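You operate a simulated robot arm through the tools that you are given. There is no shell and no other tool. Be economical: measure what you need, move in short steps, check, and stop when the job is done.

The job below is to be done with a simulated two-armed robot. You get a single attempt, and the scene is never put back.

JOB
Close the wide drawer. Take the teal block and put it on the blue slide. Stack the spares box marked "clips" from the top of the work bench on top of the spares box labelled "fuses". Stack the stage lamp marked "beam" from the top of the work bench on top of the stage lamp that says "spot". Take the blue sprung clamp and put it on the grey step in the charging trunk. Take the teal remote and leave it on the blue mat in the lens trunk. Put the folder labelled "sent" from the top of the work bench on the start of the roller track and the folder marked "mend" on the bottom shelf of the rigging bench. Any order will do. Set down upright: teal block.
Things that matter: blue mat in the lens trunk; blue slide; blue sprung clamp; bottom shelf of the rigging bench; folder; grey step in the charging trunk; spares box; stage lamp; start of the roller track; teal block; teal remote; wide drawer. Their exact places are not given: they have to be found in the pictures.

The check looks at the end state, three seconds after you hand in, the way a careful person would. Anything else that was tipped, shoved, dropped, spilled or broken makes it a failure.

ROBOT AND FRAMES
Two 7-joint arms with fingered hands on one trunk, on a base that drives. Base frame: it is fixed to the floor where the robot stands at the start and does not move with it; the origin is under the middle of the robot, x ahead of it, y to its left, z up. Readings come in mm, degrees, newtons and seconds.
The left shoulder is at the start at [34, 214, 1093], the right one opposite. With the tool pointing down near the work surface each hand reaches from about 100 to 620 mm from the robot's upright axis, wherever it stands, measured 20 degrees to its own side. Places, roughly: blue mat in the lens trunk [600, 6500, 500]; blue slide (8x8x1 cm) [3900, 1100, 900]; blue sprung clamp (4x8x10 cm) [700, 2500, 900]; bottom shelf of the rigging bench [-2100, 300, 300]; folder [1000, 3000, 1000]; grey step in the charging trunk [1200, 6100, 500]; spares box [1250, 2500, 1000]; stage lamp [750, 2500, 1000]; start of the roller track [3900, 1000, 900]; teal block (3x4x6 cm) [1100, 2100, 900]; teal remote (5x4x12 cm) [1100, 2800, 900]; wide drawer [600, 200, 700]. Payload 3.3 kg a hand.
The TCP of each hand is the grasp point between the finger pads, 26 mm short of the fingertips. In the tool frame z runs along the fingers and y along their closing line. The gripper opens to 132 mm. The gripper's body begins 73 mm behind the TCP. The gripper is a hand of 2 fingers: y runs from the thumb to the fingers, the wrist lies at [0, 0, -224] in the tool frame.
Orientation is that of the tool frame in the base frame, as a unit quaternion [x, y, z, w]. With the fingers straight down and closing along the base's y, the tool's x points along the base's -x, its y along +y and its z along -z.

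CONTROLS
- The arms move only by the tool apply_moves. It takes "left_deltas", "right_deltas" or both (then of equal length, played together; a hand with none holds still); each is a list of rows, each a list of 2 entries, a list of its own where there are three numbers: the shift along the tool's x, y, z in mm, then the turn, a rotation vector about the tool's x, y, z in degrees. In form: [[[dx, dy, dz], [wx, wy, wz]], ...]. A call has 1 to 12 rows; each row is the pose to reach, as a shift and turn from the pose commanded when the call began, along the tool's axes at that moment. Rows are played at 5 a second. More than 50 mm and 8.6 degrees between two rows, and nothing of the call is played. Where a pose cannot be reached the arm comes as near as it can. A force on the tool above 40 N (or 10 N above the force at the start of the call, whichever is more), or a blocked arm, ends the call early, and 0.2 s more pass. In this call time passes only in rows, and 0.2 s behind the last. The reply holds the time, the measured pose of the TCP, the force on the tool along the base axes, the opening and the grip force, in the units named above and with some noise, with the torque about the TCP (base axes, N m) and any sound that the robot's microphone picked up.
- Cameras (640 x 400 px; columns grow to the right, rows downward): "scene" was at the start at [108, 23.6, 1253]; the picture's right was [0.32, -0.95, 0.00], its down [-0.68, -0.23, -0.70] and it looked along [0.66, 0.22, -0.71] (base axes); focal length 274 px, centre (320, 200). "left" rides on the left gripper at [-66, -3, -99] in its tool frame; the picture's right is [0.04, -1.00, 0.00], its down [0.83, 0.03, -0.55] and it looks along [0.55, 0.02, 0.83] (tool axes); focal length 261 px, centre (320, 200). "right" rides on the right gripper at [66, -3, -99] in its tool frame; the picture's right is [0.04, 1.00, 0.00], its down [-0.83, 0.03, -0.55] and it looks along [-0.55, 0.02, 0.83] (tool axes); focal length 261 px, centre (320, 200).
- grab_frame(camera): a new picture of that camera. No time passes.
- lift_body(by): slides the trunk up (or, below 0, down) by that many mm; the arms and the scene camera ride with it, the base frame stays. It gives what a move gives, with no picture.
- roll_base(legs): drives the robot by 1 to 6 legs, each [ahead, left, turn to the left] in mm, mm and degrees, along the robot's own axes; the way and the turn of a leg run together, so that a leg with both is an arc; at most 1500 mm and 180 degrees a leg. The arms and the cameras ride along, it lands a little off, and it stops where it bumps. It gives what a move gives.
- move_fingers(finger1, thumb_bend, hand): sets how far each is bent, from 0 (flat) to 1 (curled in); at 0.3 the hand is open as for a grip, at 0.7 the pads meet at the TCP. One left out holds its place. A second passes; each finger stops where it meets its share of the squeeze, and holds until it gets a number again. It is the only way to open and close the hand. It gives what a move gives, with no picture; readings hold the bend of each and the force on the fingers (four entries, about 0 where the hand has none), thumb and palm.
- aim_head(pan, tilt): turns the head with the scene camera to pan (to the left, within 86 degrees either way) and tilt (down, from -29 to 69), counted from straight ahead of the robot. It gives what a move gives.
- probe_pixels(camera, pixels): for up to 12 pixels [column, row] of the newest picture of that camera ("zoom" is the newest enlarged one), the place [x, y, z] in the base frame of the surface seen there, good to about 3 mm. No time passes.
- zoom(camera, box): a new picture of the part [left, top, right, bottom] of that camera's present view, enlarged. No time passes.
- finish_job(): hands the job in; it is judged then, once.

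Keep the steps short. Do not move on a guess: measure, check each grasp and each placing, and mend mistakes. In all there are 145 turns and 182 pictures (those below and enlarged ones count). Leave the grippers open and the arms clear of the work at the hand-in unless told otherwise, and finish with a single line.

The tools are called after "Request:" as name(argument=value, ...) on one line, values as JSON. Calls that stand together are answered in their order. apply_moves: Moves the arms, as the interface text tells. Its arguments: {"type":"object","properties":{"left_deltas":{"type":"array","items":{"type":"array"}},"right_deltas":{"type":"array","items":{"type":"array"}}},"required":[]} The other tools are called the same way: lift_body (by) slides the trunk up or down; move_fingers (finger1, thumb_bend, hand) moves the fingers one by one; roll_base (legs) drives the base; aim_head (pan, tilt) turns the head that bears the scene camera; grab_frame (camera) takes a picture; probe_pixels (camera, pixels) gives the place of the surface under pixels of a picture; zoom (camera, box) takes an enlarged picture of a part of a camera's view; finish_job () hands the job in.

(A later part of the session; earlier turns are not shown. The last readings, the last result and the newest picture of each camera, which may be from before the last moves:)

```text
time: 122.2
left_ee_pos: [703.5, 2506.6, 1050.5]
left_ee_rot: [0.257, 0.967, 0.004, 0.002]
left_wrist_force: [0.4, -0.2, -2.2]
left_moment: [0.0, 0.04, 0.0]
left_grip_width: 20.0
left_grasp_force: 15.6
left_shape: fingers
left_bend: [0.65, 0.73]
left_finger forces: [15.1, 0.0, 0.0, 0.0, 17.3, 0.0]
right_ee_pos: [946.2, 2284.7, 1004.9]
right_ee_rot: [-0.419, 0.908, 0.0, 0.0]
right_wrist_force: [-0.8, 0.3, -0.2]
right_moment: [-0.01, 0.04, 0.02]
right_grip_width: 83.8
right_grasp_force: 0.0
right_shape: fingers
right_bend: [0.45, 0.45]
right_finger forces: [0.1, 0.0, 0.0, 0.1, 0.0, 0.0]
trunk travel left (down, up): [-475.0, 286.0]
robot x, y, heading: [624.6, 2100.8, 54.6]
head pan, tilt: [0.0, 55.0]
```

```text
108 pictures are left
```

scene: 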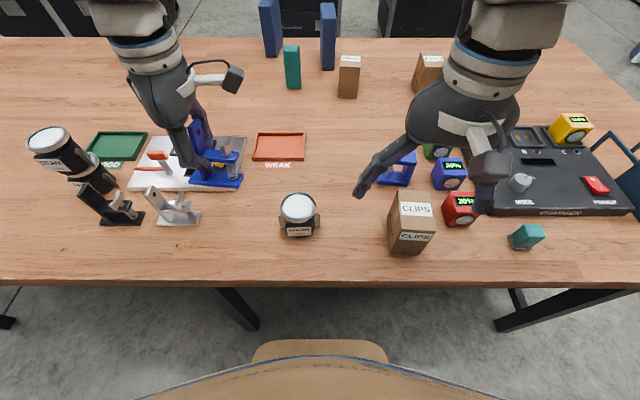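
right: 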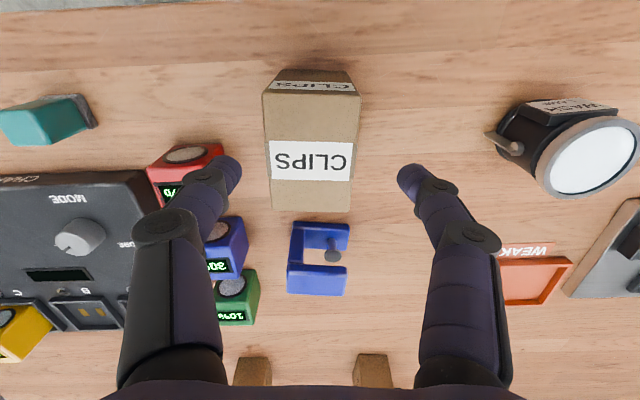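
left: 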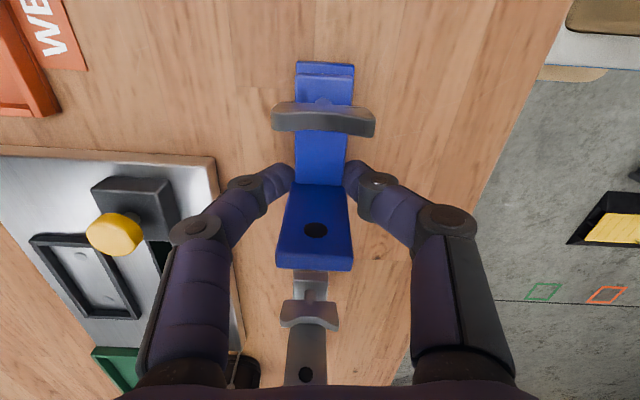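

Request:
apply_moves(right_deltas=[[[-4, -2, 25], [0, 0, 0]], [[-4, -2, 55], [0, 0, 0]], [[-4, -2, 82], [0, 0, 0]]])

Request:
move_fingers(hand="right", finger1=0.75, thumb_bend=0.75)

Request:
apply_moves(right_deltas=[[[0, 0, -30], [0, 0, 0]], [[0, 0, -75], [0, 0, 0]], [[0, 0, -125], [0, 0, 0]]])

Request:
grab_frame(camera="right")

Request:
grab_frame(camera="scene")

```text
time: 123.0
left_ee_pos: [701.9, 2507.5, 1050.8]
left_ee_rot: [0.257, 0.966, 0.003, 0.002]
left_wrist_force: [-0.9, -0.5, -2.6]
left_moment: [0.02, 0.08, 0.03]
left_grip_width: 20.0
left_grasp_force: 16.0
left_shape: fingers
left_bend: [0.65, 0.73]
left_finger forces: [15.0, 0.0, 0.0, 0.1, 17.2, 0.1]
right_ee_pos: [949.2, 2285.6, 922.8]
right_ee_rot: [-0.417, 0.909, 0.001, 0.0]
right_wrist_force: [0.7, -0.9, 0.3]
right_moment: [0.05, 0.02, -0.01]
right_grip_width: 84.2
right_grasp_force: 0.2
right_shape: fingers
right_bend: [0.45, 0.45]
right_finger forces: [0.1, 0.0, 0.0, 0.1, 0.0, 0.0]
trunk travel left (down, up): [-475.0, 286.0]
robot x, y, heading: [625.6, 2100.6, 54.7]
head pan, tilt: [0.0, 55.0]
```

```text
time: 124.0
left_ee_pos: [702.7, 2507.3, 1051.3]
left_ee_rot: [0.258, 0.966, 0.003, 0.003]
left_wrist_force: [0.1, -0.8, -2.5]
left_moment: [-0.01, -0.02, 0.04]
left_grip_width: 19.9
left_grasp_force: 16.3
left_shape: fingers
left_bend: [0.65, 0.73]
left_finger forces: [15.0, 0.1, 0.0, 0.0, 17.2, 0.1]
right_ee_pos: [950.1, 2285.6, 924.1]
right_ee_rot: [-0.418, 0.908, -0.001, 0.0]
right_wrist_force: [0.0, 0.4, 0.1]
right_moment: [0.0, -0.01, 0.01]
right_grip_width: 51.7
right_grasp_force: 16.5
right_shape: fingers
right_bend: [0.51, 0.65]
right_finger forces: [16.9, 0.1, 0.0, 0.0, 16.8, 0.0]
trunk travel left (down, up): [-475.0, 286.0]
robot x, y, heading: [624.3, 2100.7, 54.5]
head pan, tilt: [0.0, 55.0]
```

```text
time: 124.8
left_ee_pos: [701.6, 2506.0, 1052.4]
left_ee_rot: [0.256, 0.967, 0.003, 0.002]
left_wrist_force: [-0.1, -0.1, -2.1]
left_moment: [0.01, 0.02, -0.02]
left_grip_width: 19.9
left_grasp_force: 16.0
left_shape: fingers
left_bend: [0.65, 0.73]
left_finger forces: [14.9, 0.1, 0.0, 0.1, 17.2, 0.0]
right_ee_pos: [948.5, 2283.2, 1049.4]
right_ee_rot: [-0.418, 0.909, -0.001, 0.001]
right_wrist_force: [0.3, -0.1, -2.0]
right_moment: [0.01, -0.04, 0.0]
right_grip_width: 51.4
right_grasp_force: 16.6
right_shape: fingers
right_bend: [0.51, 0.65]
right_finger forces: [16.9, 0.1, 0.1, 0.1, 16.7, 0.0]
trunk travel left (down, up): [-475.0, 286.0]
robot x, y, heading: [622.6, 2103.0, 54.5]
head pan, tilt: [0.0, 55.0]
```

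```text
107 pictures are left
```

right: 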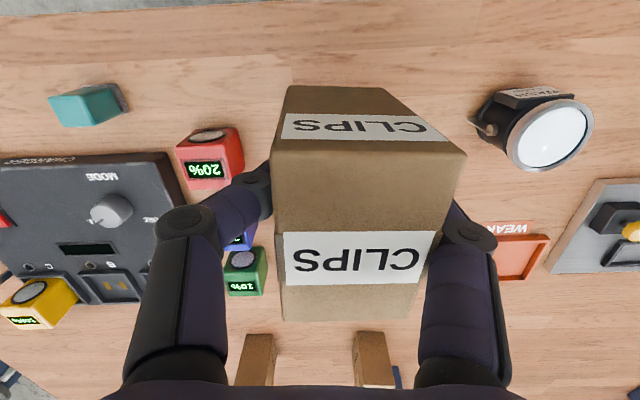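

```text
106 pictures are left
```

scene: 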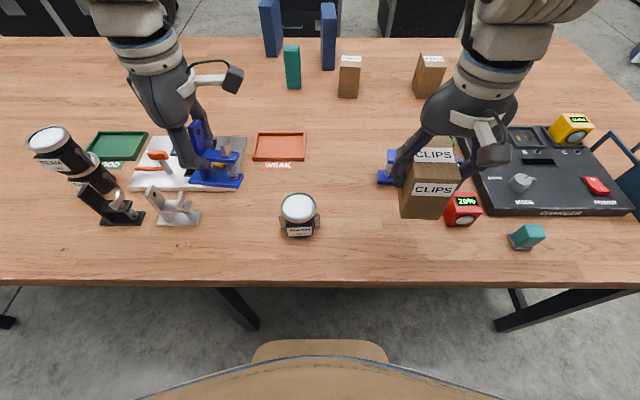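

Both are held securely. I drive back, round the right end of the bench to its far side, and turn to face it.

Request:
roll_base(legs=[[-250, 0, 0], [0, -1500, 0]])

Request:
aim_head(pan=0, tilt=25)

Request:
grab_frame(camera="scene")

```text
time: 133.6
left_ee_pos: [1784.1, 1447.4, 1051.4]
left_ee_rot: [0.244, 0.97, 0.004, 0.001]
left_wrist_force: [0.6, 0.2, -1.8]
left_moment: [-0.02, -0.02, -0.03]
left_grip_width: 19.5
left_grasp_force: 16.5
left_shape: fingers
left_bend: [0.65, 0.73]
left_finger forces: [15.0, 0.0, 0.0, 0.0, 17.4, 0.0]
right_ee_pos: [2037.2, 1233.3, 1049.2]
right_ee_rot: [-0.431, 0.902, 0.0, -0.001]
right_wrist_force: [-0.3, -0.4, -2.0]
right_moment: [-0.03, -0.01, -0.03]
right_grip_width: 51.5
right_grasp_force: 16.9
right_shape: fingers
right_bend: [0.51, 0.65]
right_finger forces: [16.8, 0.0, 0.0, 0.0, 16.7, 0.0]
trunk travel left (down, up): [-475.0, 286.0]
robot x, y, heading: [1719.2, 1037.7, 55.9]
head pan, tilt: [0.0, 55.0]
```

```text
time: 134.6
left_ee_pos: [1785.4, 1448.4, 1052.0]
left_ee_rot: [0.245, 0.97, 0.004, 0.002]
left_wrist_force: [0.4, -0.5, -2.0]
left_moment: [0.0, 0.03, 0.03]
left_grip_width: 19.8
left_grasp_force: 16.8
left_shape: fingers
left_bend: [0.65, 0.73]
left_finger forces: [14.9, 0.2, 0.0, 0.0, 17.4, 0.1]
right_ee_pos: [2037.7, 1231.9, 1048.0]
right_ee_rot: [-0.43, 0.903, 0.0, -0.001]
right_wrist_force: [-0.1, 0.6, -2.0]
right_moment: [-0.01, -0.04, -0.02]
right_grip_width: 51.2
right_grasp_force: 16.7
right_shape: fingers
right_bend: [0.51, 0.65]
right_finger forces: [16.8, 0.0, 0.0, 0.0, 16.6, 0.0]
trunk travel left (down, up): [-475.0, 286.0]
robot x, y, heading: [1719.0, 1037.5, 55.8]
head pan, tilt: [0.0, 25.0]
```

```text
105 pictures are left
```

scene: 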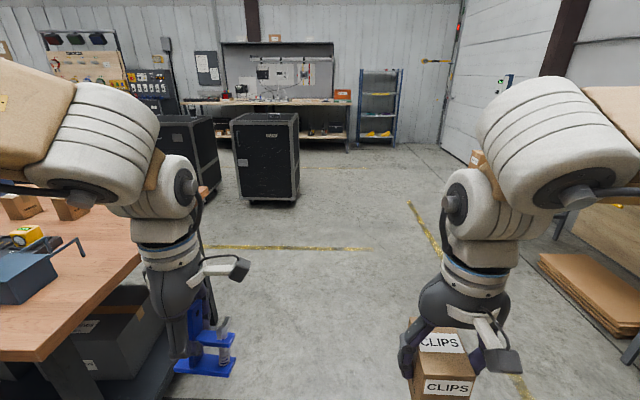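

Clear ahead. I shift a bit more right, drive 1825 ahead and then turn 180°.

Request:
roll_base(legs=[[0, -120, -1.5], [1400, 0, 0], [425, 0, 0], [0, 0, 180]])

Request:
aim_head(pan=-30, tilt=30)

Request:
grab_frame(camera="scene")

```text
time: 152.0
left_ee_pos: [2804.9, 2051.1, 1051.6]
left_ee_rot: [0.972, -0.236, -0.002, 0.003]
left_wrist_force: [-0.5, 0.4, -1.7]
left_moment: [-0.02, 0.01, 0.0]
left_grip_width: 19.5
left_grasp_force: 15.9
left_shape: fingers
left_bend: [0.66, 0.73]
left_finger forces: [15.0, 0.1, 0.0, 0.1, 17.6, 0.0]
right_ee_pos: [2547.8, 2262.5, 1050.4]
right_ee_rot: [0.899, 0.439, 0.001, 0.001]
right_wrist_force: [1.4, -0.2, -1.4]
right_moment: [0.03, -0.02, -0.02]
right_grip_width: 51.3
right_grasp_force: 16.3
right_shape: fingers
right_bend: [0.51, 0.65]
right_finger forces: [16.7, 0.0, 0.1, 0.0, 16.7, 0.0]
trunk travel left (down, up): [-475.0, 286.0]
robot x, y, heading: [2864.2, 2461.3, -122.9]
head pan, tilt: [0.0, 25.0]
```

```text
time: 152.9
left_ee_pos: [2805.0, 2051.5, 1051.8]
left_ee_rot: [0.972, -0.236, -0.002, 0.003]
left_wrist_force: [-0.9, -0.4, -2.4]
left_moment: [0.02, 0.01, 0.01]
left_grip_width: 19.2
left_grasp_force: 15.9
left_shape: fingers
left_bend: [0.66, 0.73]
left_finger forces: [14.9, 0.0, 0.0, 0.0, 17.5, 0.1]
right_ee_pos: [2547.0, 2262.8, 1049.4]
right_ee_rot: [0.899, 0.438, 0.0, -0.001]
right_wrist_force: [-1.1, -0.2, -0.3]
right_moment: [0.01, 0.03, 0.02]
right_grip_width: 51.1
right_grasp_force: 16.8
right_shape: fingers
right_bend: [0.51, 0.65]
right_finger forces: [16.7, 0.0, 0.1, 0.0, 16.6, 0.0]
trunk travel left (down, up): [-475.0, 286.0]
robot x, y, heading: [2865.7, 2459.2, -122.9]
head pan, tilt: [-30.0, 30.0]
```

```text
104 pictures are left
```

scene: 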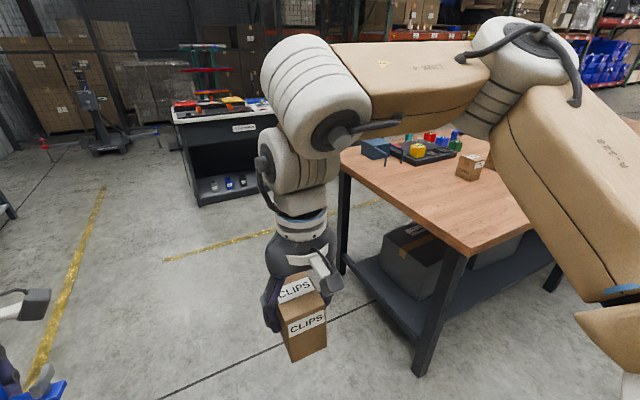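

I square up and slide along the bench's back to face the FUSES box.

Request:
roll_base(legs=[[0, 0, -2.8], [0, -1364, 0]])

Request:
aim_head(pan=0, tilt=45)

Request:
grab_frame(camera="scene")

```text
time: 160.2
left_ee_pos: [1664.9, 2859.9, 1051.3]
left_ee_rot: [0.966, -0.26, -0.002, 0.003]
left_wrist_force: [-1.1, 0.1, -1.9]
left_moment: [-0.02, 0.02, 0.0]
left_grip_width: 19.3
left_grasp_force: 16.4
left_shape: fingers
left_bend: [0.66, 0.73]
left_finger forces: [14.9, 0.0, 0.1, 0.1, 17.7, 0.1]
right_ee_pos: [1418.5, 3083.1, 1048.1]
right_ee_rot: [0.91, 0.415, 0.0, 0.0]
right_wrist_force: [-0.2, 0.4, -2.4]
right_moment: [0.0, 0.01, -0.04]
right_grip_width: 51.0
right_grasp_force: 16.3
right_shape: fingers
right_bend: [0.51, 0.65]
right_finger forces: [16.7, 0.1, 0.1, 0.1, 16.6, 0.0]
trunk travel left (down, up): [-475.0, 286.0]
robot x, y, heading: [1744.3, 3268.1, -125.7]
head pan, tilt: [-30.0, 30.0]
```

```text
time: 161.2
left_ee_pos: [1663.9, 2860.4, 1050.7]
left_ee_rot: [0.966, -0.26, -0.003, 0.003]
left_wrist_force: [-0.4, -0.5, -2.4]
left_moment: [0.0, -0.04, -0.02]
left_grip_width: 19.1
left_grasp_force: 15.9
left_shape: fingers
left_bend: [0.66, 0.73]
left_finger forces: [14.8, 0.0, 0.0, 0.0, 17.8, 0.1]
right_ee_pos: [1419.1, 3083.8, 1049.7]
right_ee_rot: [0.909, 0.416, 0.001, 0.0]
right_wrist_force: [-0.7, 0.7, -2.1]
right_moment: [0.0, 0.05, 0.0]
right_grip_width: 51.1
right_grasp_force: 16.4
right_shape: fingers
right_bend: [0.51, 0.65]
right_finger forces: [16.7, 0.0, 0.0, 0.1, 16.5, 0.0]
trunk travel left (down, up): [-475.0, 286.0]
robot x, y, heading: [1746.7, 3260.7, -126.0]
head pan, tilt: [0.0, 45.0]
```

```text
103 pictures are left
```

scene: 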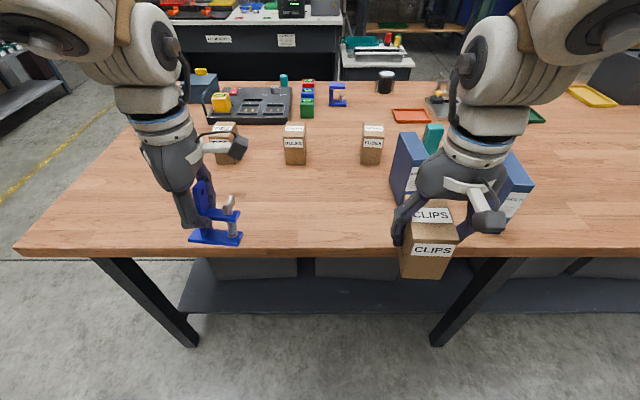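

I read labels (folders included) and measure FUSES' top and the bench's back edge and lower shelf.

Request:
zoom(camera="scene", box=[340, 100, 560, 260])

Request:
probe_pixels(camera="scene", pixels=[[371, 128], [363, 125], [381, 126], [362, 133], [381, 133], [320, 245], [320, 308], [450, 300], [320, 270], [433, 135], [371, 155], [250, 308]])

```text
2.50 times, centred on (450, 180) of scene
```

zoom: 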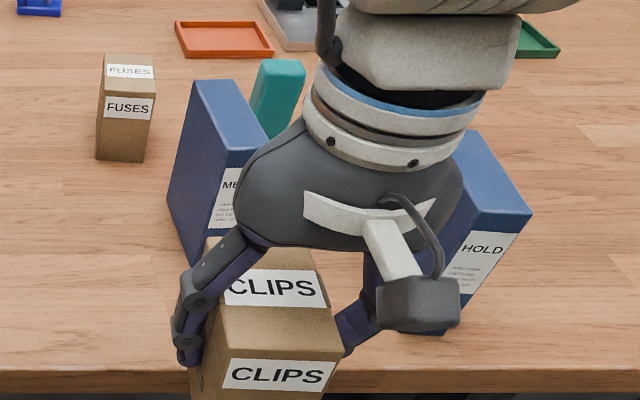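

```text
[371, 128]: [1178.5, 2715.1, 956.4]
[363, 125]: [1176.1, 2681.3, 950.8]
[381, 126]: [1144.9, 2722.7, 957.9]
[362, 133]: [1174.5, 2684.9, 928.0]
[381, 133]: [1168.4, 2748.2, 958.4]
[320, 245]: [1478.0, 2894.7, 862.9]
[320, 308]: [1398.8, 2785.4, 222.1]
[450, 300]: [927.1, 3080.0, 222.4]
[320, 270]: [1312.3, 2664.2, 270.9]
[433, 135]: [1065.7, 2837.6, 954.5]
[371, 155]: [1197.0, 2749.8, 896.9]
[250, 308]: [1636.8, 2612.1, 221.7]
```

The folder nearest is "ME(ND)" at left, "HOLD" right; SENT must be the third. I raise the trunk 120 mm so the clips box clears folder tops (~1010), then roll 260 mm nearer.

Request:
lift_body(by=120)

Request:
roll_base(legs=[[255, 0, 0.3]])

Request:
aim_head(pan=-10, tilt=55)

Request:
grab_frame(camera="scene")

Request:
grab_frame(camera="right")

```text
time: 162.7
left_ee_pos: [1663.7, 2858.5, 1171.6]
left_ee_rot: [0.966, -0.259, -0.002, 0.003]
left_wrist_force: [-0.3, -0.6, -2.1]
left_moment: [-0.02, -0.04, 0.04]
left_grip_width: 19.5
left_grasp_force: 16.0
left_shape: fingers
left_bend: [0.66, 0.73]
left_finger forces: [14.9, 0.1, 0.0, 0.0, 17.6, 0.0]
right_ee_pos: [1417.8, 3082.8, 1169.7]
right_ee_rot: [0.91, 0.416, 0.0, -0.001]
right_wrist_force: [0.3, -0.2, -1.4]
right_moment: [0.02, 0.03, -0.04]
right_grip_width: 51.3
right_grasp_force: 17.1
right_shape: fingers
right_bend: [0.51, 0.65]
right_finger forces: [16.7, 0.0, 0.0, 0.0, 16.6, 0.1]
trunk travel left (down, up): [-595.0, 166.0]
robot x, y, heading: [1745.7, 3262.1, -125.6]
head pan, tilt: [0.0, 45.0]
```

```text
time: 164.6
left_ee_pos: [1515.1, 2646.2, 1171.0]
left_ee_rot: [0.967, -0.256, -0.002, 0.002]
left_wrist_force: [0.1, 0.1, -1.6]
left_moment: [0.01, 0.02, 0.01]
left_grip_width: 19.4
left_grasp_force: 16.3
left_shape: fingers
left_bend: [0.66, 0.73]
left_finger forces: [14.8, 0.0, 0.0, 0.0, 17.6, 0.0]
right_ee_pos: [1268.6, 2868.2, 1167.5]
right_ee_rot: [0.908, 0.419, 0.001, 0.0]
right_wrist_force: [-0.5, 0.1, -2.2]
right_moment: [0.03, 0.01, 0.0]
right_grip_width: 51.0
right_grasp_force: 16.8
right_shape: fingers
right_bend: [0.51, 0.65]
right_finger forces: [16.7, 0.0, 0.0, 0.2, 16.6, 0.1]
trunk travel left (down, up): [-595.0, 166.0]
robot x, y, heading: [1591.9, 3053.6, -125.2]
head pan, tilt: [0.0, 45.0]
```

```text
time: 165.3
left_ee_pos: [1516.8, 2648.7, 1171.9]
left_ee_rot: [0.967, -0.256, -0.003, 0.002]
left_wrist_force: [0.3, -0.2, -2.7]
left_moment: [0.03, -0.03, 0.0]
left_grip_width: 19.5
left_grasp_force: 16.7
left_shape: fingers
left_bend: [0.66, 0.73]
left_finger forces: [14.9, 0.0, 0.1, 0.0, 17.6, 0.0]
right_ee_pos: [1269.1, 2870.3, 1169.3]
right_ee_rot: [0.908, 0.419, 0.0, 0.0]
right_wrist_force: [-0.7, -0.6, -1.2]
right_moment: [-0.02, 0.0, -0.01]
right_grip_width: 51.0
right_grasp_force: 17.2
right_shape: fingers
right_bend: [0.51, 0.65]
right_finger forces: [16.7, 0.0, 0.0, 0.0, 16.7, 0.1]
trunk travel left (down, up): [-595.0, 166.0]
robot x, y, heading: [1594.3, 3053.7, -125.1]
head pan, tilt: [-10.0, 55.0]
```

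```text
101 pictures are left
```

scene: 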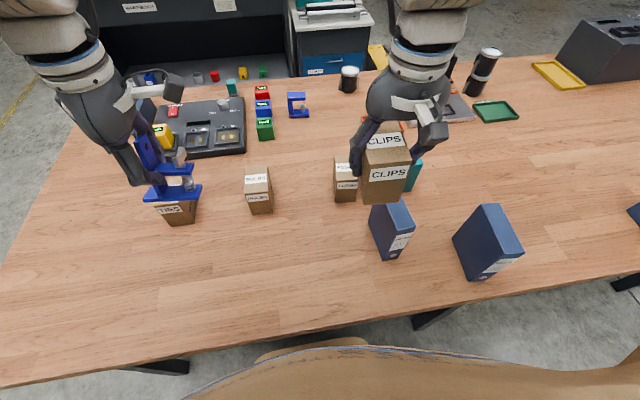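

```text
100 pictures are left
```

right: 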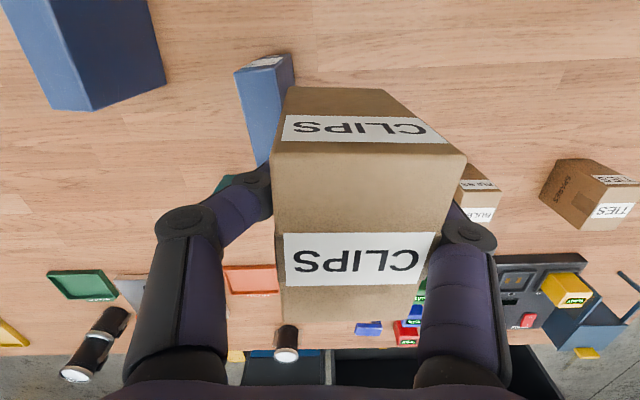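

Request:
zoom(camera="scene", box=[320, 150, 380, 210])

Request:
probe_pixels(camera="zoom", pixels=[[160, 120], [160, 160], [250, 170], [210, 130], [160, 200], [240, 130], [150, 100], [210, 165], [255, 185], [250, 150]])

Request:
probe_pixels(camera="right", pixels=[[280, 158], [458, 160], [288, 228], [430, 230], [360, 180], [340, 155], [288, 315], [410, 312]])

```text
6.67 times, centred on (350, 180) of scene
```

zoom: 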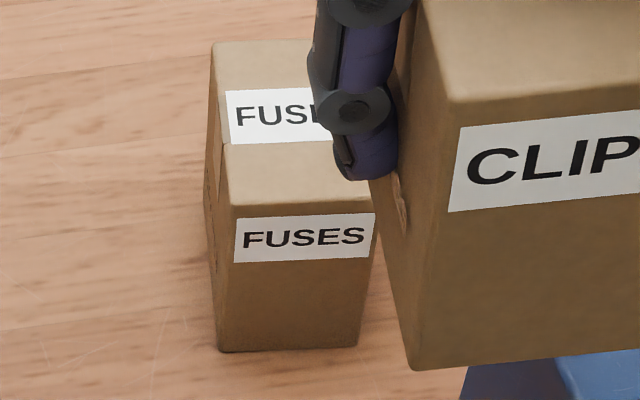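

```text
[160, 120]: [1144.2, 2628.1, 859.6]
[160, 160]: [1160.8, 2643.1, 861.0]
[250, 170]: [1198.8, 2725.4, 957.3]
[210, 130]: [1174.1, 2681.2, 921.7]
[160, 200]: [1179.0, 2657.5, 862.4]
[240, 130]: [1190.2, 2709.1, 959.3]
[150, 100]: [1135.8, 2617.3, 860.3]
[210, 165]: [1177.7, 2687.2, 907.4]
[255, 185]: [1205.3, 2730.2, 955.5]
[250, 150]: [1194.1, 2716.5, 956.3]
```

```text
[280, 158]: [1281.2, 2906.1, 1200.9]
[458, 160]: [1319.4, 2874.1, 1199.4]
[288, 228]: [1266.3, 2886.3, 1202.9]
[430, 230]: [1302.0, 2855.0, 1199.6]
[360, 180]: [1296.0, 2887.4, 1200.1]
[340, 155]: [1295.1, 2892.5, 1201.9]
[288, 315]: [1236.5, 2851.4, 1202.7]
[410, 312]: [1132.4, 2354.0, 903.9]
```

Request:
probe_pixels(camera="zoom", pixels=[[222, 52], [237, 195], [368, 180], [300, 190], [300, 50], [218, 100], [226, 150], [300, 160], [355, 190], [225, 75]])

```text
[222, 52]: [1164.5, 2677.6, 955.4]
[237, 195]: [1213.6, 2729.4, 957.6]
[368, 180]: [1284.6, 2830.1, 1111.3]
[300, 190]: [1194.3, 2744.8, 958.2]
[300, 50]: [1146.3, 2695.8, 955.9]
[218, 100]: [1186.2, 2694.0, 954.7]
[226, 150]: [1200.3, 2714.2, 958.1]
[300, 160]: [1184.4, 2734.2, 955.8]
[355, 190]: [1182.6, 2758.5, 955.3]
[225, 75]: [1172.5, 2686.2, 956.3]
```

Clips' centre is (1278,2863), FUSES' top centre (1173.5,2719) at z 956.5, 4° yaw difference. I move over it at height, then come down to a 25 mm gap.

Request:
apply_moves(right_deltas=[[[-44, 3, 0], [0, 0, 1]], [[-88, 7, 0], [0, 0, 2]], [[-132, 10, 0], [0, 0, 3]], [[-177, 13.5, 0], [0, 0, 4]], [[-177, 13.5, 42], [0, 0, 4]], [[-177, 13.5, 84], [0, 0, 4]], [[-177, 13.5, 122], [0, 0, 4]]])

Request:
grab_frame(camera="scene")

Request:
grab_frame(camera="right")

Request:
probe_pixels(camera="right", pixels=[[280, 158], [458, 160], [288, 315], [288, 228], [430, 230]])

```text
time: 166.9
left_ee_pos: [1514.4, 2647.4, 1171.8]
left_ee_rot: [0.967, -0.256, -0.002, 0.003]
left_wrist_force: [-0.1, 0.5, -1.8]
left_moment: [-0.01, 0.0, 0.02]
left_grip_width: 19.2
left_grasp_force: 15.8
left_shape: fingers
left_bend: [0.66, 0.73]
left_finger forces: [14.8, 0.0, 0.1, 0.0, 17.6, 0.0]
right_ee_pos: [1163.3, 2725.4, 1044.4]
right_ee_rot: [0.922, 0.387, 0.0, 0.001]
right_wrist_force: [-0.5, -0.5, -2.3]
right_moment: [0.02, 0.03, 0.0]
right_grip_width: 51.3
right_grasp_force: 16.6
right_shape: fingers
right_bend: [0.5, 0.66]
right_finger forces: [16.8, 0.0, 0.0, 0.0, 16.7, 0.1]
right hand out of reach, approached as far as the arm can: row 4
trunk travel left (down, up): [-595.0, 166.0]
robot x, y, heading: [1594.0, 3051.8, -125.3]
head pan, tilt: [-10.0, 55.0]
```

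```text
98 pictures are left
```

scene: 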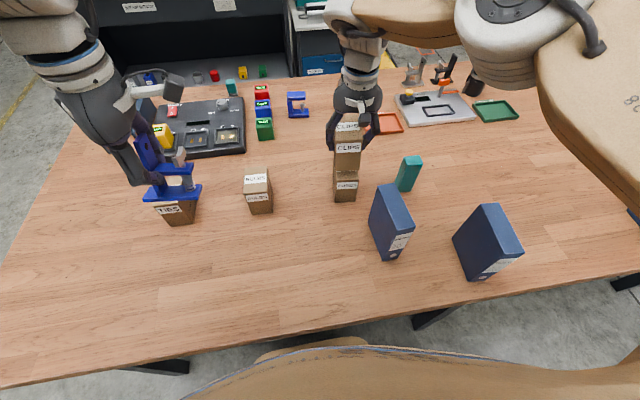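

```text
97 pictures are left
```

right: 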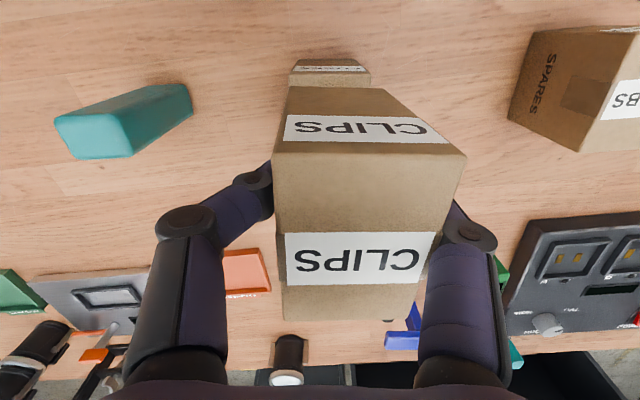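

```text
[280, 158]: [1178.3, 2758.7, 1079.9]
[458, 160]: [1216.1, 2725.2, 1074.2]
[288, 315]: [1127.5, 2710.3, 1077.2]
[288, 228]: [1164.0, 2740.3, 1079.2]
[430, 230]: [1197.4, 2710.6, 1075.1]
```

Centre now (1172,2718) – within 2 mm. I lower the last 24 mm until contact.

Request:
apply_moves(right_deltas=[[[0, 0, 12], [0, 0, 0]], [[0, 0, 18], [0, 0, 0]], [[0, 0, 21], [0, 0, 0]], [[0, 0, 24], [0, 0, 0]]])

Request:
zoom(camera="scene", box=[300, 80, 420, 220])

```text
time: 167.9
left_ee_pos: [1517.0, 2647.1, 1171.1]
left_ee_rot: [0.967, -0.256, -0.003, 0.003]
left_wrist_force: [0.2, -0.2, -2.6]
left_moment: [-0.02, -0.02, 0.01]
left_grip_width: 19.3
left_grasp_force: 16.4
left_shape: fingers
left_bend: [0.66, 0.73]
left_finger forces: [15.0, 0.0, 0.1, 0.0, 17.6, 0.0]
right_ee_pos: [1163.9, 2725.4, 1024.2]
right_ee_rot: [0.922, 0.387, 0.0, 0.0]
right_wrist_force: [-0.5, 0.7, -2.2]
right_moment: [0.0, -0.01, 0.02]
right_grip_width: 51.6
right_grasp_force: 17.2
right_shape: fingers
right_bend: [0.5, 0.66]
right_finger forces: [16.8, 0.0, 0.0, 0.0, 16.8, 0.1]
trunk travel left (down, up): [-595.0, 166.0]
robot x, y, heading: [1593.5, 3050.9, -125.3]
head pan, tilt: [-10.0, 55.0]
```

```text
2.86 times, centred on (360, 150) of scene
```

zoom: 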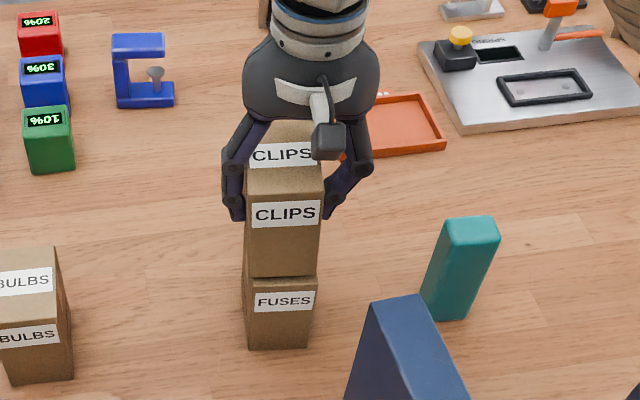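

Request:
apply_moves(right_deltas=[[[0, 0, 3], [0, 0, 0]], [[0, 0, 5], [0, 0, 0]], [[0, 0, 7], [0, 0, 0]]])

```text
time: 168.7
left_ee_pos: [1516.0, 2647.2, 1171.6]
left_ee_rot: [0.966, -0.257, -0.002, 0.003]
left_wrist_force: [0.0, 0.3, -2.3]
left_moment: [0.04, -0.02, -0.01]
left_grip_width: 19.5
left_grasp_force: 15.5
left_shape: fingers
left_bend: [0.66, 0.73]
left_finger forces: [14.9, 0.1, 0.0, 0.0, 17.6, 0.1]
right_ee_pos: [1163.5, 2725.0, 1016.5]
right_ee_rot: [0.922, 0.387, -0.001, 0.0]
right_wrist_force: [0.6, -0.6, 5.7]
right_moment: [-0.19, -0.16, -0.02]
right_grip_width: 51.5
right_grasp_force: 17.2
right_shape: fingers
right_bend: [0.5, 0.66]
right_finger forces: [16.7, 0.1, 0.0, 0.0, 16.9, 0.0]
trunk travel left (down, up): [-595.0, 166.0]
robot x, y, heading: [1594.2, 3054.6, -125.2]
head pan, tilt: [-10.0, 55.0]
```

Contact (+6 N). I release in stages and rise.

Request:
move_fingers(hand="right", finger1=0.46, thumb_bend=0.61)

Request:
move_fingers(hand="right", finger1=0.36, thumb_bend=0.36)

Request:
apply_moves(right_deltas=[[[0, 0, -30], [0, 0, 0]], [[0, 0, -70], [0, 0, 0]], [[0, 0, -115], [0, 0, 0]]])

Request:
grab_frame(camera="scene")

Request:
grab_frame(camera="right")

```text
time: 169.7
left_ee_pos: [1516.4, 2647.5, 1171.4]
left_ee_rot: [0.967, -0.256, -0.003, 0.002]
left_wrist_force: [1.4, -0.7, -2.6]
left_moment: [0.01, -0.06, -0.01]
left_grip_width: 19.4
left_grasp_force: 16.7
left_shape: fingers
left_bend: [0.66, 0.73]
left_finger forces: [15.0, 0.0, 0.0, 0.0, 17.6, 0.0]
right_ee_pos: [1163.0, 2725.1, 1015.4]
right_ee_rot: [0.922, 0.386, 0.0, 0.0]
right_wrist_force: [-0.3, 0.8, 0.6]
right_moment: [0.01, 0.01, 0.0]
right_grip_width: 56.2
right_grasp_force: 0.6
right_shape: fingers
right_bend: [0.46, 0.61]
right_finger forces: [0.3, 0.1, 0.1, 0.1, 1.3, 0.0]
trunk travel left (down, up): [-595.0, 166.0]
robot x, y, heading: [1593.0, 3056.5, -125.1]
head pan, tilt: [-10.0, 55.0]
```

```text
time: 170.7
left_ee_pos: [1515.9, 2647.1, 1171.0]
left_ee_rot: [0.967, -0.256, -0.002, 0.002]
left_wrist_force: [-0.7, 0.8, -2.3]
left_moment: [0.0, -0.02, -0.02]
left_grip_width: 19.2
left_grasp_force: 15.7
left_shape: fingers
left_bend: [0.66, 0.73]
left_finger forces: [14.9, 0.0, 0.0, 0.0, 17.5, 0.0]
right_ee_pos: [1163.5, 2725.8, 1015.8]
right_ee_rot: [0.922, 0.387, 0.0, 0.0]
right_wrist_force: [0.0, 0.1, -0.1]
right_moment: [-0.01, 0.01, 0.0]
right_grip_width: 113.2
right_grasp_force: 0.0
right_shape: fingers
right_bend: [0.36, 0.36]
right_finger forces: [0.0, 0.1, 0.1, 0.1, 0.1, 0.0]
trunk travel left (down, up): [-595.0, 166.0]
robot x, y, heading: [1590.1, 3055.9, -125.3]
head pan, tilt: [-10.0, 55.0]
```

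```text
time: 171.5
left_ee_pos: [1516.0, 2648.2, 1171.7]
left_ee_rot: [0.967, -0.256, -0.003, 0.004]
left_wrist_force: [0.6, 0.2, -2.7]
left_moment: [0.0, 0.0, 0.0]
left_grip_width: 19.5
left_grasp_force: 15.9
left_shape: fingers
left_bend: [0.66, 0.73]
left_finger forces: [14.8, 0.0, 0.0, 0.0, 17.5, 0.1]
right_ee_pos: [1162.6, 2723.3, 1129.4]
right_ee_rot: [0.922, 0.387, 0.0, 0.0]
right_wrist_force: [0.0, -0.2, 0.2]
right_moment: [0.02, 0.0, 0.03]
right_grip_width: 113.7
right_grasp_force: 0.0
right_shape: fingers
right_bend: [0.36, 0.36]
right_finger forces: [0.0, 0.2, 0.0, 0.1, 0.0, 0.1]
trunk travel left (down, up): [-595.0, 166.0]
robot x, y, heading: [1591.0, 3048.7, -125.2]
head pan, tilt: [-10.0, 55.0]
```

```text
95 pictures are left
```

scene: 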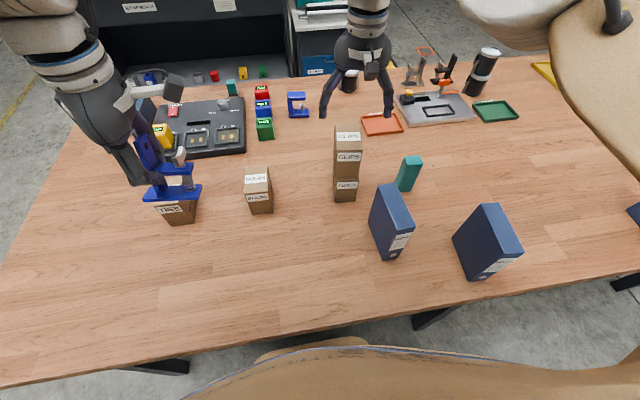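

```text
94 pictures are left
```

right: 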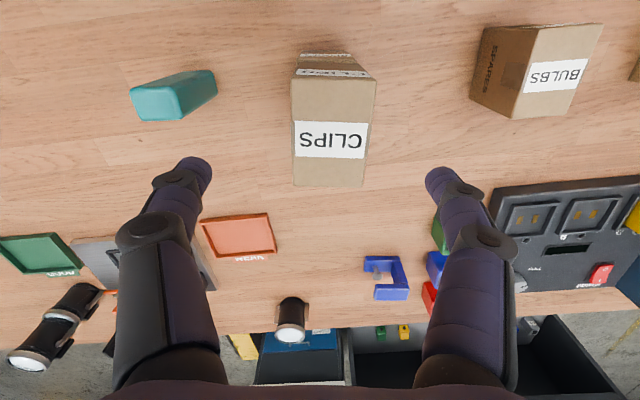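

The stack is good. Next the teal remote: I shift right 130 mm and measure it.

Request:
roll_base(legs=[[0, -120, 0]])

Request:
grab_frame(camera="scene")

Request:
grab_frame(camera="right")

```text
time: 172.7
left_ee_pos: [1414.4, 2719.0, 1170.8]
left_ee_rot: [0.967, -0.256, -0.002, 0.003]
left_wrist_force: [0.0, -0.2, -1.4]
left_moment: [0.01, -0.05, 0.02]
left_grip_width: 19.2
left_grasp_force: 16.0
left_shape: fingers
left_bend: [0.66, 0.73]
left_finger forces: [14.9, 0.0, 0.0, 0.1, 17.6, 0.0]
right_ee_pos: [1060.7, 2795.7, 1129.0]
right_ee_rot: [0.922, 0.387, 0.0, 0.001]
right_wrist_force: [-1.0, 0.1, -0.6]
right_moment: [-0.03, -0.01, 0.07]
right_grip_width: 113.4
right_grasp_force: 0.1
right_shape: fingers
right_bend: [0.36, 0.36]
right_finger forces: [0.1, 0.1, 0.0, 0.0, 0.0, 0.0]
trunk travel left (down, up): [-595.0, 166.0]
robot x, y, heading: [1489.6, 3125.5, -125.5]
head pan, tilt: [-10.0, 55.0]
```

```text
93 pictures are left
```

scene: 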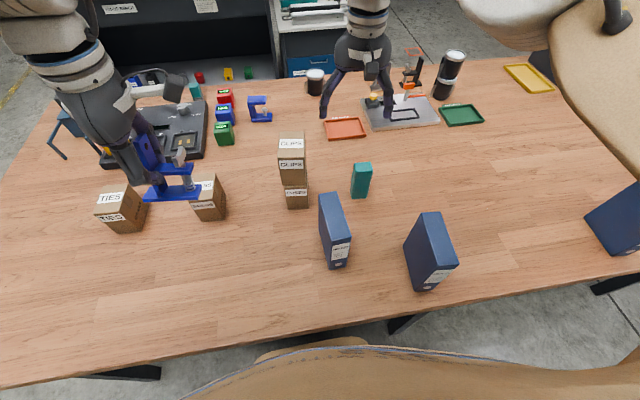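

```text
92 pictures are left
```

right: 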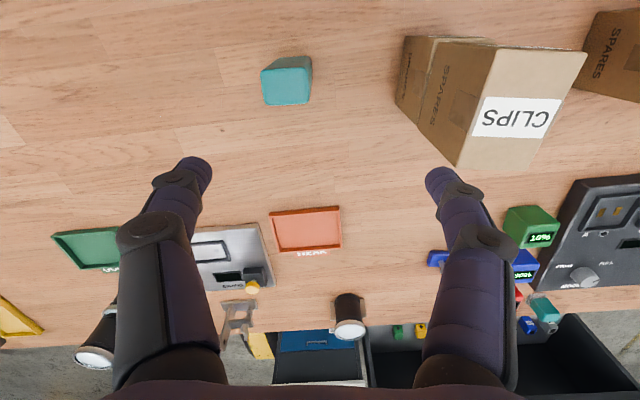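

Request:
zoom(camera="scene", box=[310, 150, 390, 210])

Request:
probe_pixels(camera="right", pixels=[[264, 73], [266, 101], [306, 99], [305, 70], [285, 85], [309, 85], [280, 62]])

Request:
zoom(camera="scene", box=[310, 190, 480, 300])

```text
6.67 times, centred on (350, 180) of scene
```

zoom: 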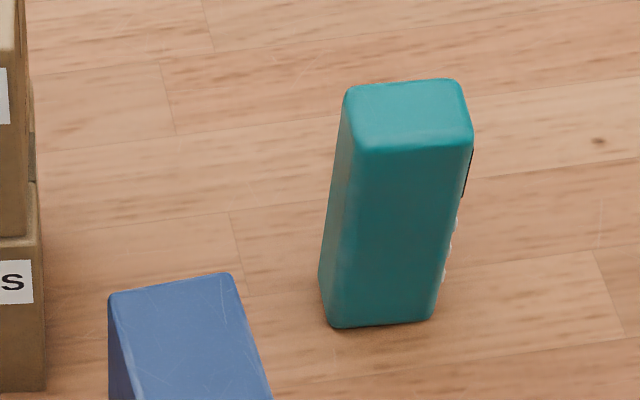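

```text
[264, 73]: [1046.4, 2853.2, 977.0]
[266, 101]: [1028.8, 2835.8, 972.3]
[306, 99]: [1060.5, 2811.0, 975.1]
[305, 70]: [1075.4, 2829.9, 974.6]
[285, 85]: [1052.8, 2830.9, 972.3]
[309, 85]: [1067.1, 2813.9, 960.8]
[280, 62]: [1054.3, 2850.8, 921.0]
```

```text
3.64 times, centred on (395, 245) of scene
```

zoom: 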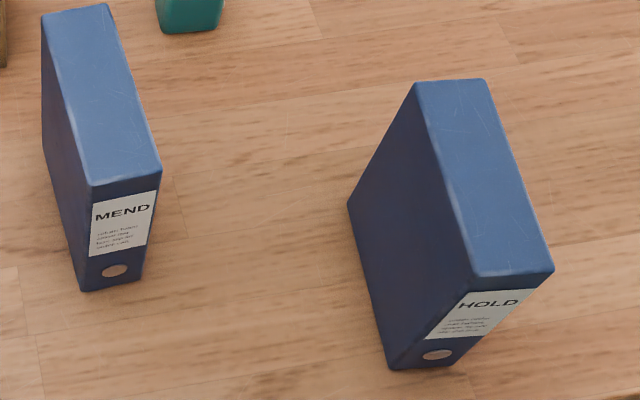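

Remote's top centre is (1053,2832.5), z 975, 50 mm along heading −38°. I align and descend to z≈935, then grip.

Request:
apply_moves(right_deltas=[[[10, -16, 10], [0, 0, -3]], [[21, -31, 45], [0, 0, -6]], [[21, -31, 90], [0, 0, -6.4]], [[21, -31, 120], [0, 0, -6.4]]])

Request:
grab_frame(camera="right")

Request:
probe_pixels(camera="right", pixels=[[300, 140], [320, 140], [340, 140], [320, 120], [320, 160]])

```text
time: 173.7
left_ee_pos: [1413.0, 2719.3, 1171.3]
left_ee_rot: [0.967, -0.256, -0.001, 0.003]
left_wrist_force: [-0.5, 0.4, -1.5]
left_moment: [-0.02, -0.05, -0.03]
left_grip_width: 19.3
left_grasp_force: 16.1
left_shape: fingers
left_bend: [0.66, 0.73]
left_finger forces: [14.9, 0.0, 0.0, 0.0, 17.7, 0.0]
right_ee_pos: [1053.1, 2832.7, 1009.6]
right_ee_rot: [0.899, 0.438, 0.001, 0.0]
right_wrist_force: [0.5, -0.2, 0.1]
right_moment: [0.01, -0.01, 0.02]
right_grip_width: 113.4
right_grasp_force: 0.1
right_shape: fingers
right_bend: [0.36, 0.36]
right_finger forces: [0.0, 0.0, 0.0, 0.1, 0.0, 0.1]
trunk travel left (down, up): [-595.0, 166.0]
robot x, y, heading: [1492.1, 3125.0, -125.2]
head pan, tilt: [-10.0, 55.0]
```

```text
89 pictures are left
```

right: 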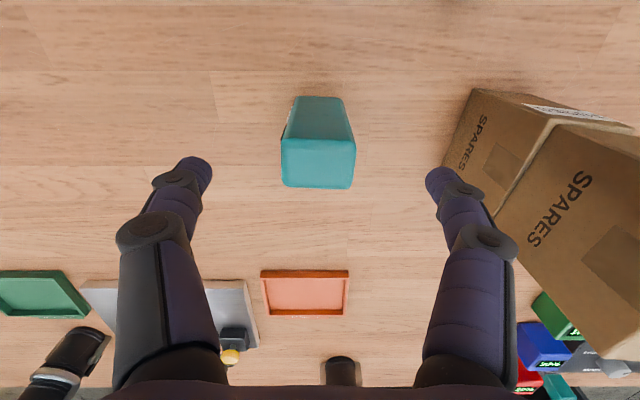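

```text
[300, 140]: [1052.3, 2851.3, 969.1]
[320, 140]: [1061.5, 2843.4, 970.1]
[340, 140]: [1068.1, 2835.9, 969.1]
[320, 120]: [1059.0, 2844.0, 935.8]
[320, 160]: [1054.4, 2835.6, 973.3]
```

Request:
apply_moves(right_deltas=[[[0, 0, 35], [0, 0, 0]], [[0, 0, 73], [0, 0, 0]]])

Request:
move_fingers(hand="right", finger1=0.75, thumb_bend=0.75)

Request:
apply_moves(right_deltas=[[[0, 0, -40], [0, 0, 0]], [[0, 0, -90], [0, 0, 0]], [[0, 0, -140], [0, 0, 0]], [[0, 0, -190], [0, 0, 0]]])

Request:
grab_frame(camera="right")

Request:
grab_frame(camera="scene")

```text
time: 174.3
left_ee_pos: [1413.0, 2719.1, 1171.8]
left_ee_rot: [0.967, -0.256, -0.002, 0.003]
left_wrist_force: [0.2, 0.2, -1.9]
left_moment: [0.01, 0.0, -0.01]
left_grip_width: 19.3
left_grasp_force: 16.2
left_shape: fingers
left_bend: [0.66, 0.73]
left_finger forces: [14.9, 0.1, 0.0, 0.1, 17.6, 0.0]
right_ee_pos: [1053.4, 2830.2, 937.7]
right_ee_rot: [0.899, 0.438, 0.001, 0.0]
right_wrist_force: [0.2, -1.3, -0.1]
right_moment: [-0.01, 0.05, 0.02]
right_grip_width: 113.5
right_grasp_force: 0.0
right_shape: fingers
right_bend: [0.36, 0.36]
right_finger forces: [0.0, 0.0, 0.0, 0.1, 0.0, 0.0]
trunk travel left (down, up): [-595.0, 166.0]
robot x, y, heading: [1491.6, 3125.9, -125.5]
head pan, tilt: [-10.0, 55.0]
```

```text
time: 175.3
left_ee_pos: [1413.9, 2718.4, 1172.4]
left_ee_rot: [0.967, -0.256, -0.003, 0.003]
left_wrist_force: [-0.6, 0.5, -1.7]
left_moment: [-0.01, -0.02, 0.01]
left_grip_width: 19.4
left_grasp_force: 16.3
left_shape: fingers
left_bend: [0.66, 0.73]
left_finger forces: [14.9, 0.0, 0.0, 0.0, 17.7, 0.0]
right_ee_pos: [1054.0, 2831.0, 936.8]
right_ee_rot: [0.899, 0.437, -0.001, 0.0]
right_wrist_force: [0.6, 0.2, -0.4]
right_moment: [-0.02, 0.03, 0.01]
right_grip_width: 39.7
right_grasp_force: 15.2
right_shape: fingers
right_bend: [0.55, 0.67]
right_finger forces: [14.6, 0.1, 0.0, 0.0, 14.6, 0.0]
trunk travel left (down, up): [-595.0, 166.0]
robot x, y, heading: [1495.6, 3124.5, -125.2]
head pan, tilt: [-10.0, 55.0]
```

```text
time: 176.3
left_ee_pos: [1415.6, 2718.1, 1170.3]
left_ee_rot: [0.967, -0.257, -0.003, 0.003]
left_wrist_force: [0.4, -0.2, -2.0]
left_moment: [0.02, 0.0, 0.01]
left_grip_width: 19.4
left_grasp_force: 15.9
left_shape: fingers
left_bend: [0.66, 0.73]
left_finger forces: [14.8, 0.0, 0.0, 0.0, 17.7, 0.0]
right_ee_pos: [1053.0, 2832.3, 1131.4]
right_ee_rot: [0.899, 0.438, 0.0, 0.0]
right_wrist_force: [0.3, -0.4, -0.6]
right_moment: [0.0, 0.02, 0.01]
right_grip_width: 39.4
right_grasp_force: 14.9
right_shape: fingers
right_bend: [0.55, 0.67]
right_finger forces: [14.5, 0.1, 0.0, 0.0, 14.5, 0.0]
trunk travel left (down, up): [-595.0, 166.0]
robot x, y, heading: [1493.1, 3124.3, -125.4]
head pan, tilt: [-10.0, 55.0]
```

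```text
88 pictures are left
```

right: 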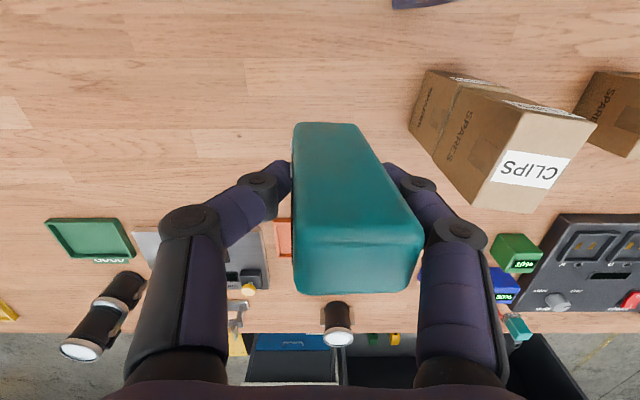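

```text
87 pictures are left
```

scene: 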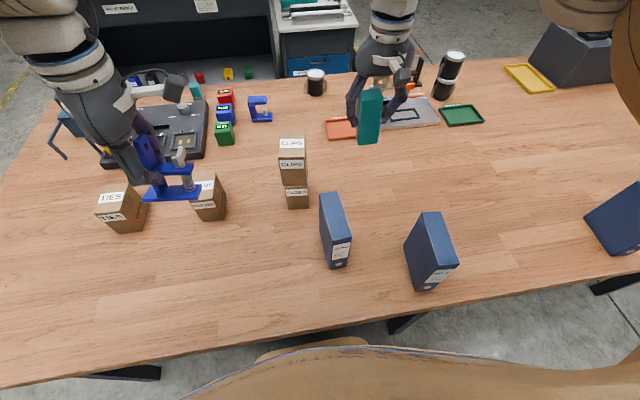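

The remote is held. I back away 430 mm, turn round and look for the trunks.

Request:
roll_base(legs=[[-420, 0, 0], [0, 0, 180]])

Request:
aim_head(pan=35, tilt=20)

Request:
grab_frame(camera="scene")

Request:
aim_head(pan=0, tilt=20)

Request:
grab_frame(camera="scene")

```text
time: 186.3
left_ee_pos: [1814.1, 3880.0, 1170.8]
left_ee_rot: [0.254, 0.967, 0.004, 0.002]
left_wrist_force: [-0.1, 0.8, -3.0]
left_moment: [-0.04, 0.04, 0.0]
left_grip_width: 17.1
left_grasp_force: 15.5
left_shape: fingers
left_bend: [0.68, 0.73]
left_finger forces: [15.5, 0.0, 0.1, 0.0, 15.5, 0.0]
right_ee_pos: [2176.4, 3769.8, 1129.1]
right_ee_rot: [-0.44, 0.898, 0.0, -0.001]
right_wrist_force: [-0.2, 0.7, -2.1]
right_moment: [0.0, -0.04, 0.04]
right_grip_width: 39.1
right_grasp_force: 14.4
right_shape: fingers
right_bend: [0.55, 0.67]
right_finger forces: [14.4, 0.2, 0.0, 0.0, 14.4, 0.0]
trunk travel left (down, up): [-595.0, 166.0]
robot x, y, heading: [1738.9, 3474.2, 54.6]
head pan, tilt: [-10.0, 55.0]
```

```text
time: 187.4
left_ee_pos: [1813.3, 3881.2, 1171.2]
left_ee_rot: [0.254, 0.967, 0.003, 0.003]
left_wrist_force: [0.1, -0.1, -1.4]
left_moment: [-0.02, 0.02, 0.02]
left_grip_width: 16.7
left_grasp_force: 15.5
left_shape: fingers
left_bend: [0.68, 0.73]
left_finger forces: [15.5, 0.0, 0.0, 0.0, 15.5, 0.0]
right_ee_pos: [2176.3, 3769.1, 1129.3]
right_ee_rot: [-0.439, 0.899, 0.0, 0.001]
right_wrist_force: [0.5, -0.1, -0.7]
right_moment: [0.02, -0.04, 0.0]
right_grip_width: 39.3
right_grasp_force: 15.1
right_shape: fingers
right_bend: [0.55, 0.67]
right_finger forces: [14.5, 0.1, 0.1, 0.1, 14.4, 0.0]
trunk travel left (down, up): [-595.0, 166.0]
robot x, y, heading: [1738.0, 3472.5, 54.7]
head pan, tilt: [35.0, 20.0]
```

```text
86 pictures are left
```

scene: 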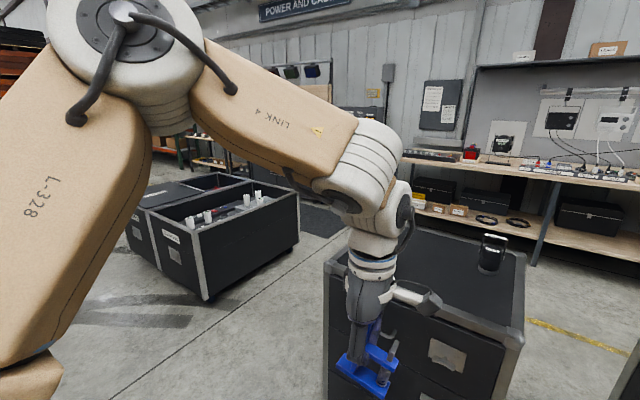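

```text
time: 188.4
left_ee_pos: [1814.3, 3879.9, 1169.6]
left_ee_rot: [0.255, 0.967, 0.003, 0.002]
left_wrist_force: [0.6, -0.3, -2.5]
left_moment: [0.01, 0.03, 0.03]
left_grip_width: 17.0
left_grasp_force: 15.3
left_shape: fingers
left_bend: [0.68, 0.73]
left_finger forces: [15.5, 0.1, 0.0, 0.1, 15.5, 0.0]
right_ee_pos: [2176.4, 3771.2, 1130.8]
right_ee_rot: [-0.439, 0.898, 0.0, 0.0]
right_wrist_force: [0.0, -0.1, -1.2]
right_moment: [-0.02, 0.0, -0.01]
right_grip_width: 39.4
right_grasp_force: 14.2
right_shape: fingers
right_bend: [0.55, 0.67]
right_finger forces: [14.5, 0.0, 0.0, 0.0, 14.3, 0.1]
trunk travel left (down, up): [-595.0, 166.0]
robot x, y, heading: [1736.7, 3475.4, 55.1]
head pan, tilt: [0.0, 20.0]
```

```text
85 pictures are left
```

scene: 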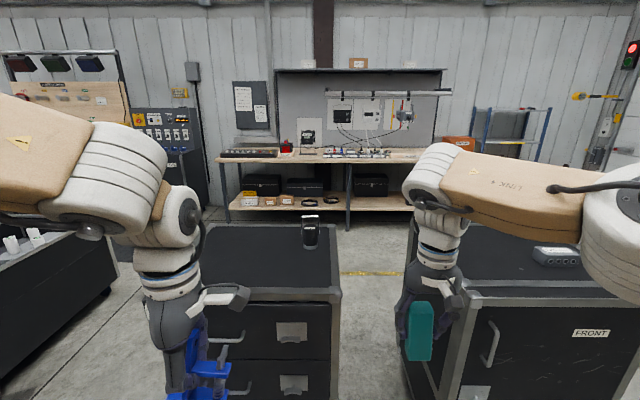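

The open trunks are to the left. I check the clamp in the left hand and measure the nearer trunk.

Request:
aim_head(pan=45, tilt=25)

Request:
grab_frame(camera="scene")

Request:
grab_frame(camera="left")

Request:
probe_pixels(camera="scene", pixels=[[270, 260], [240, 150], [370, 200], [180, 220], [270, 200], [320, 180], [260, 170], [340, 260], [300, 160], [240, 240]])

```text
time: 189.6
left_ee_pos: [1814.8, 3880.7, 1171.4]
left_ee_rot: [0.254, 0.967, 0.003, 0.002]
left_wrist_force: [0.0, 0.3, -1.8]
left_moment: [-0.01, 0.01, -0.01]
left_grip_width: 17.2
left_grasp_force: 15.4
left_shape: fingers
left_bend: [0.68, 0.73]
left_finger forces: [15.5, 0.0, 0.0, 0.0, 15.5, 0.0]
right_ee_pos: [2176.6, 3769.9, 1130.3]
right_ee_rot: [-0.441, 0.898, 0.0, 0.0]
right_wrist_force: [0.1, 0.8, -0.8]
right_moment: [0.01, 0.03, -0.02]
right_grip_width: 39.2
right_grasp_force: 15.1
right_shape: fingers
right_bend: [0.55, 0.67]
right_finger forces: [14.5, 0.0, 0.1, 0.0, 14.4, 0.1]
trunk travel left (down, up): [-595.0, 166.0]
robot x, y, heading: [1736.0, 3476.1, 54.9]
head pan, tilt: [45.0, 25.0]
```

```text
84 pictures are left
```

scene: 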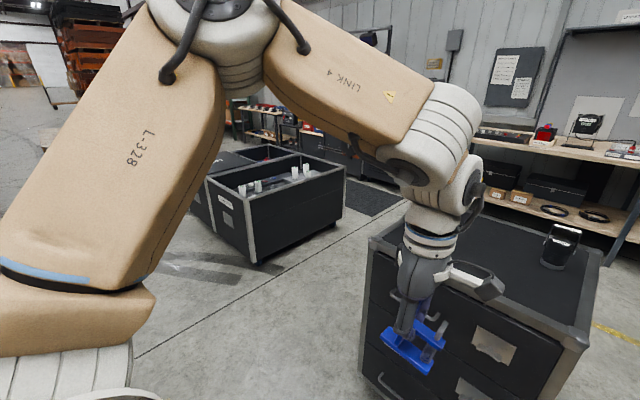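

```text
83 pictures are left
```

left: 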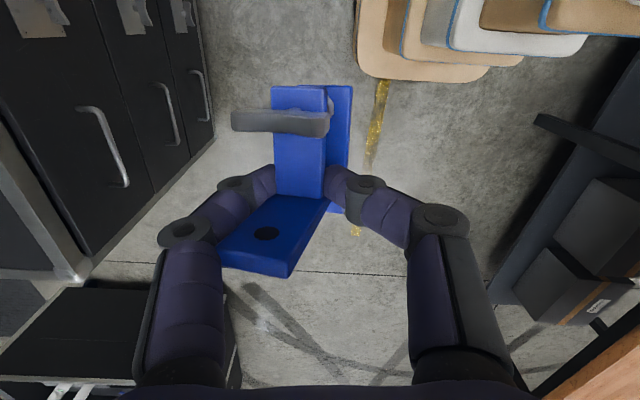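

```text
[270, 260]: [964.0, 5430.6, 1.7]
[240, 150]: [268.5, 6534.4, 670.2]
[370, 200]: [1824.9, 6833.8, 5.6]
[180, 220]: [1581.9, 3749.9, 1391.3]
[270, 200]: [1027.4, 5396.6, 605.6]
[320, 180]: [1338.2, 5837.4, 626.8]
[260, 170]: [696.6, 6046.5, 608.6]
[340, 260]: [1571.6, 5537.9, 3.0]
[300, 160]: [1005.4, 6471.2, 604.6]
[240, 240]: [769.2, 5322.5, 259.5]
```

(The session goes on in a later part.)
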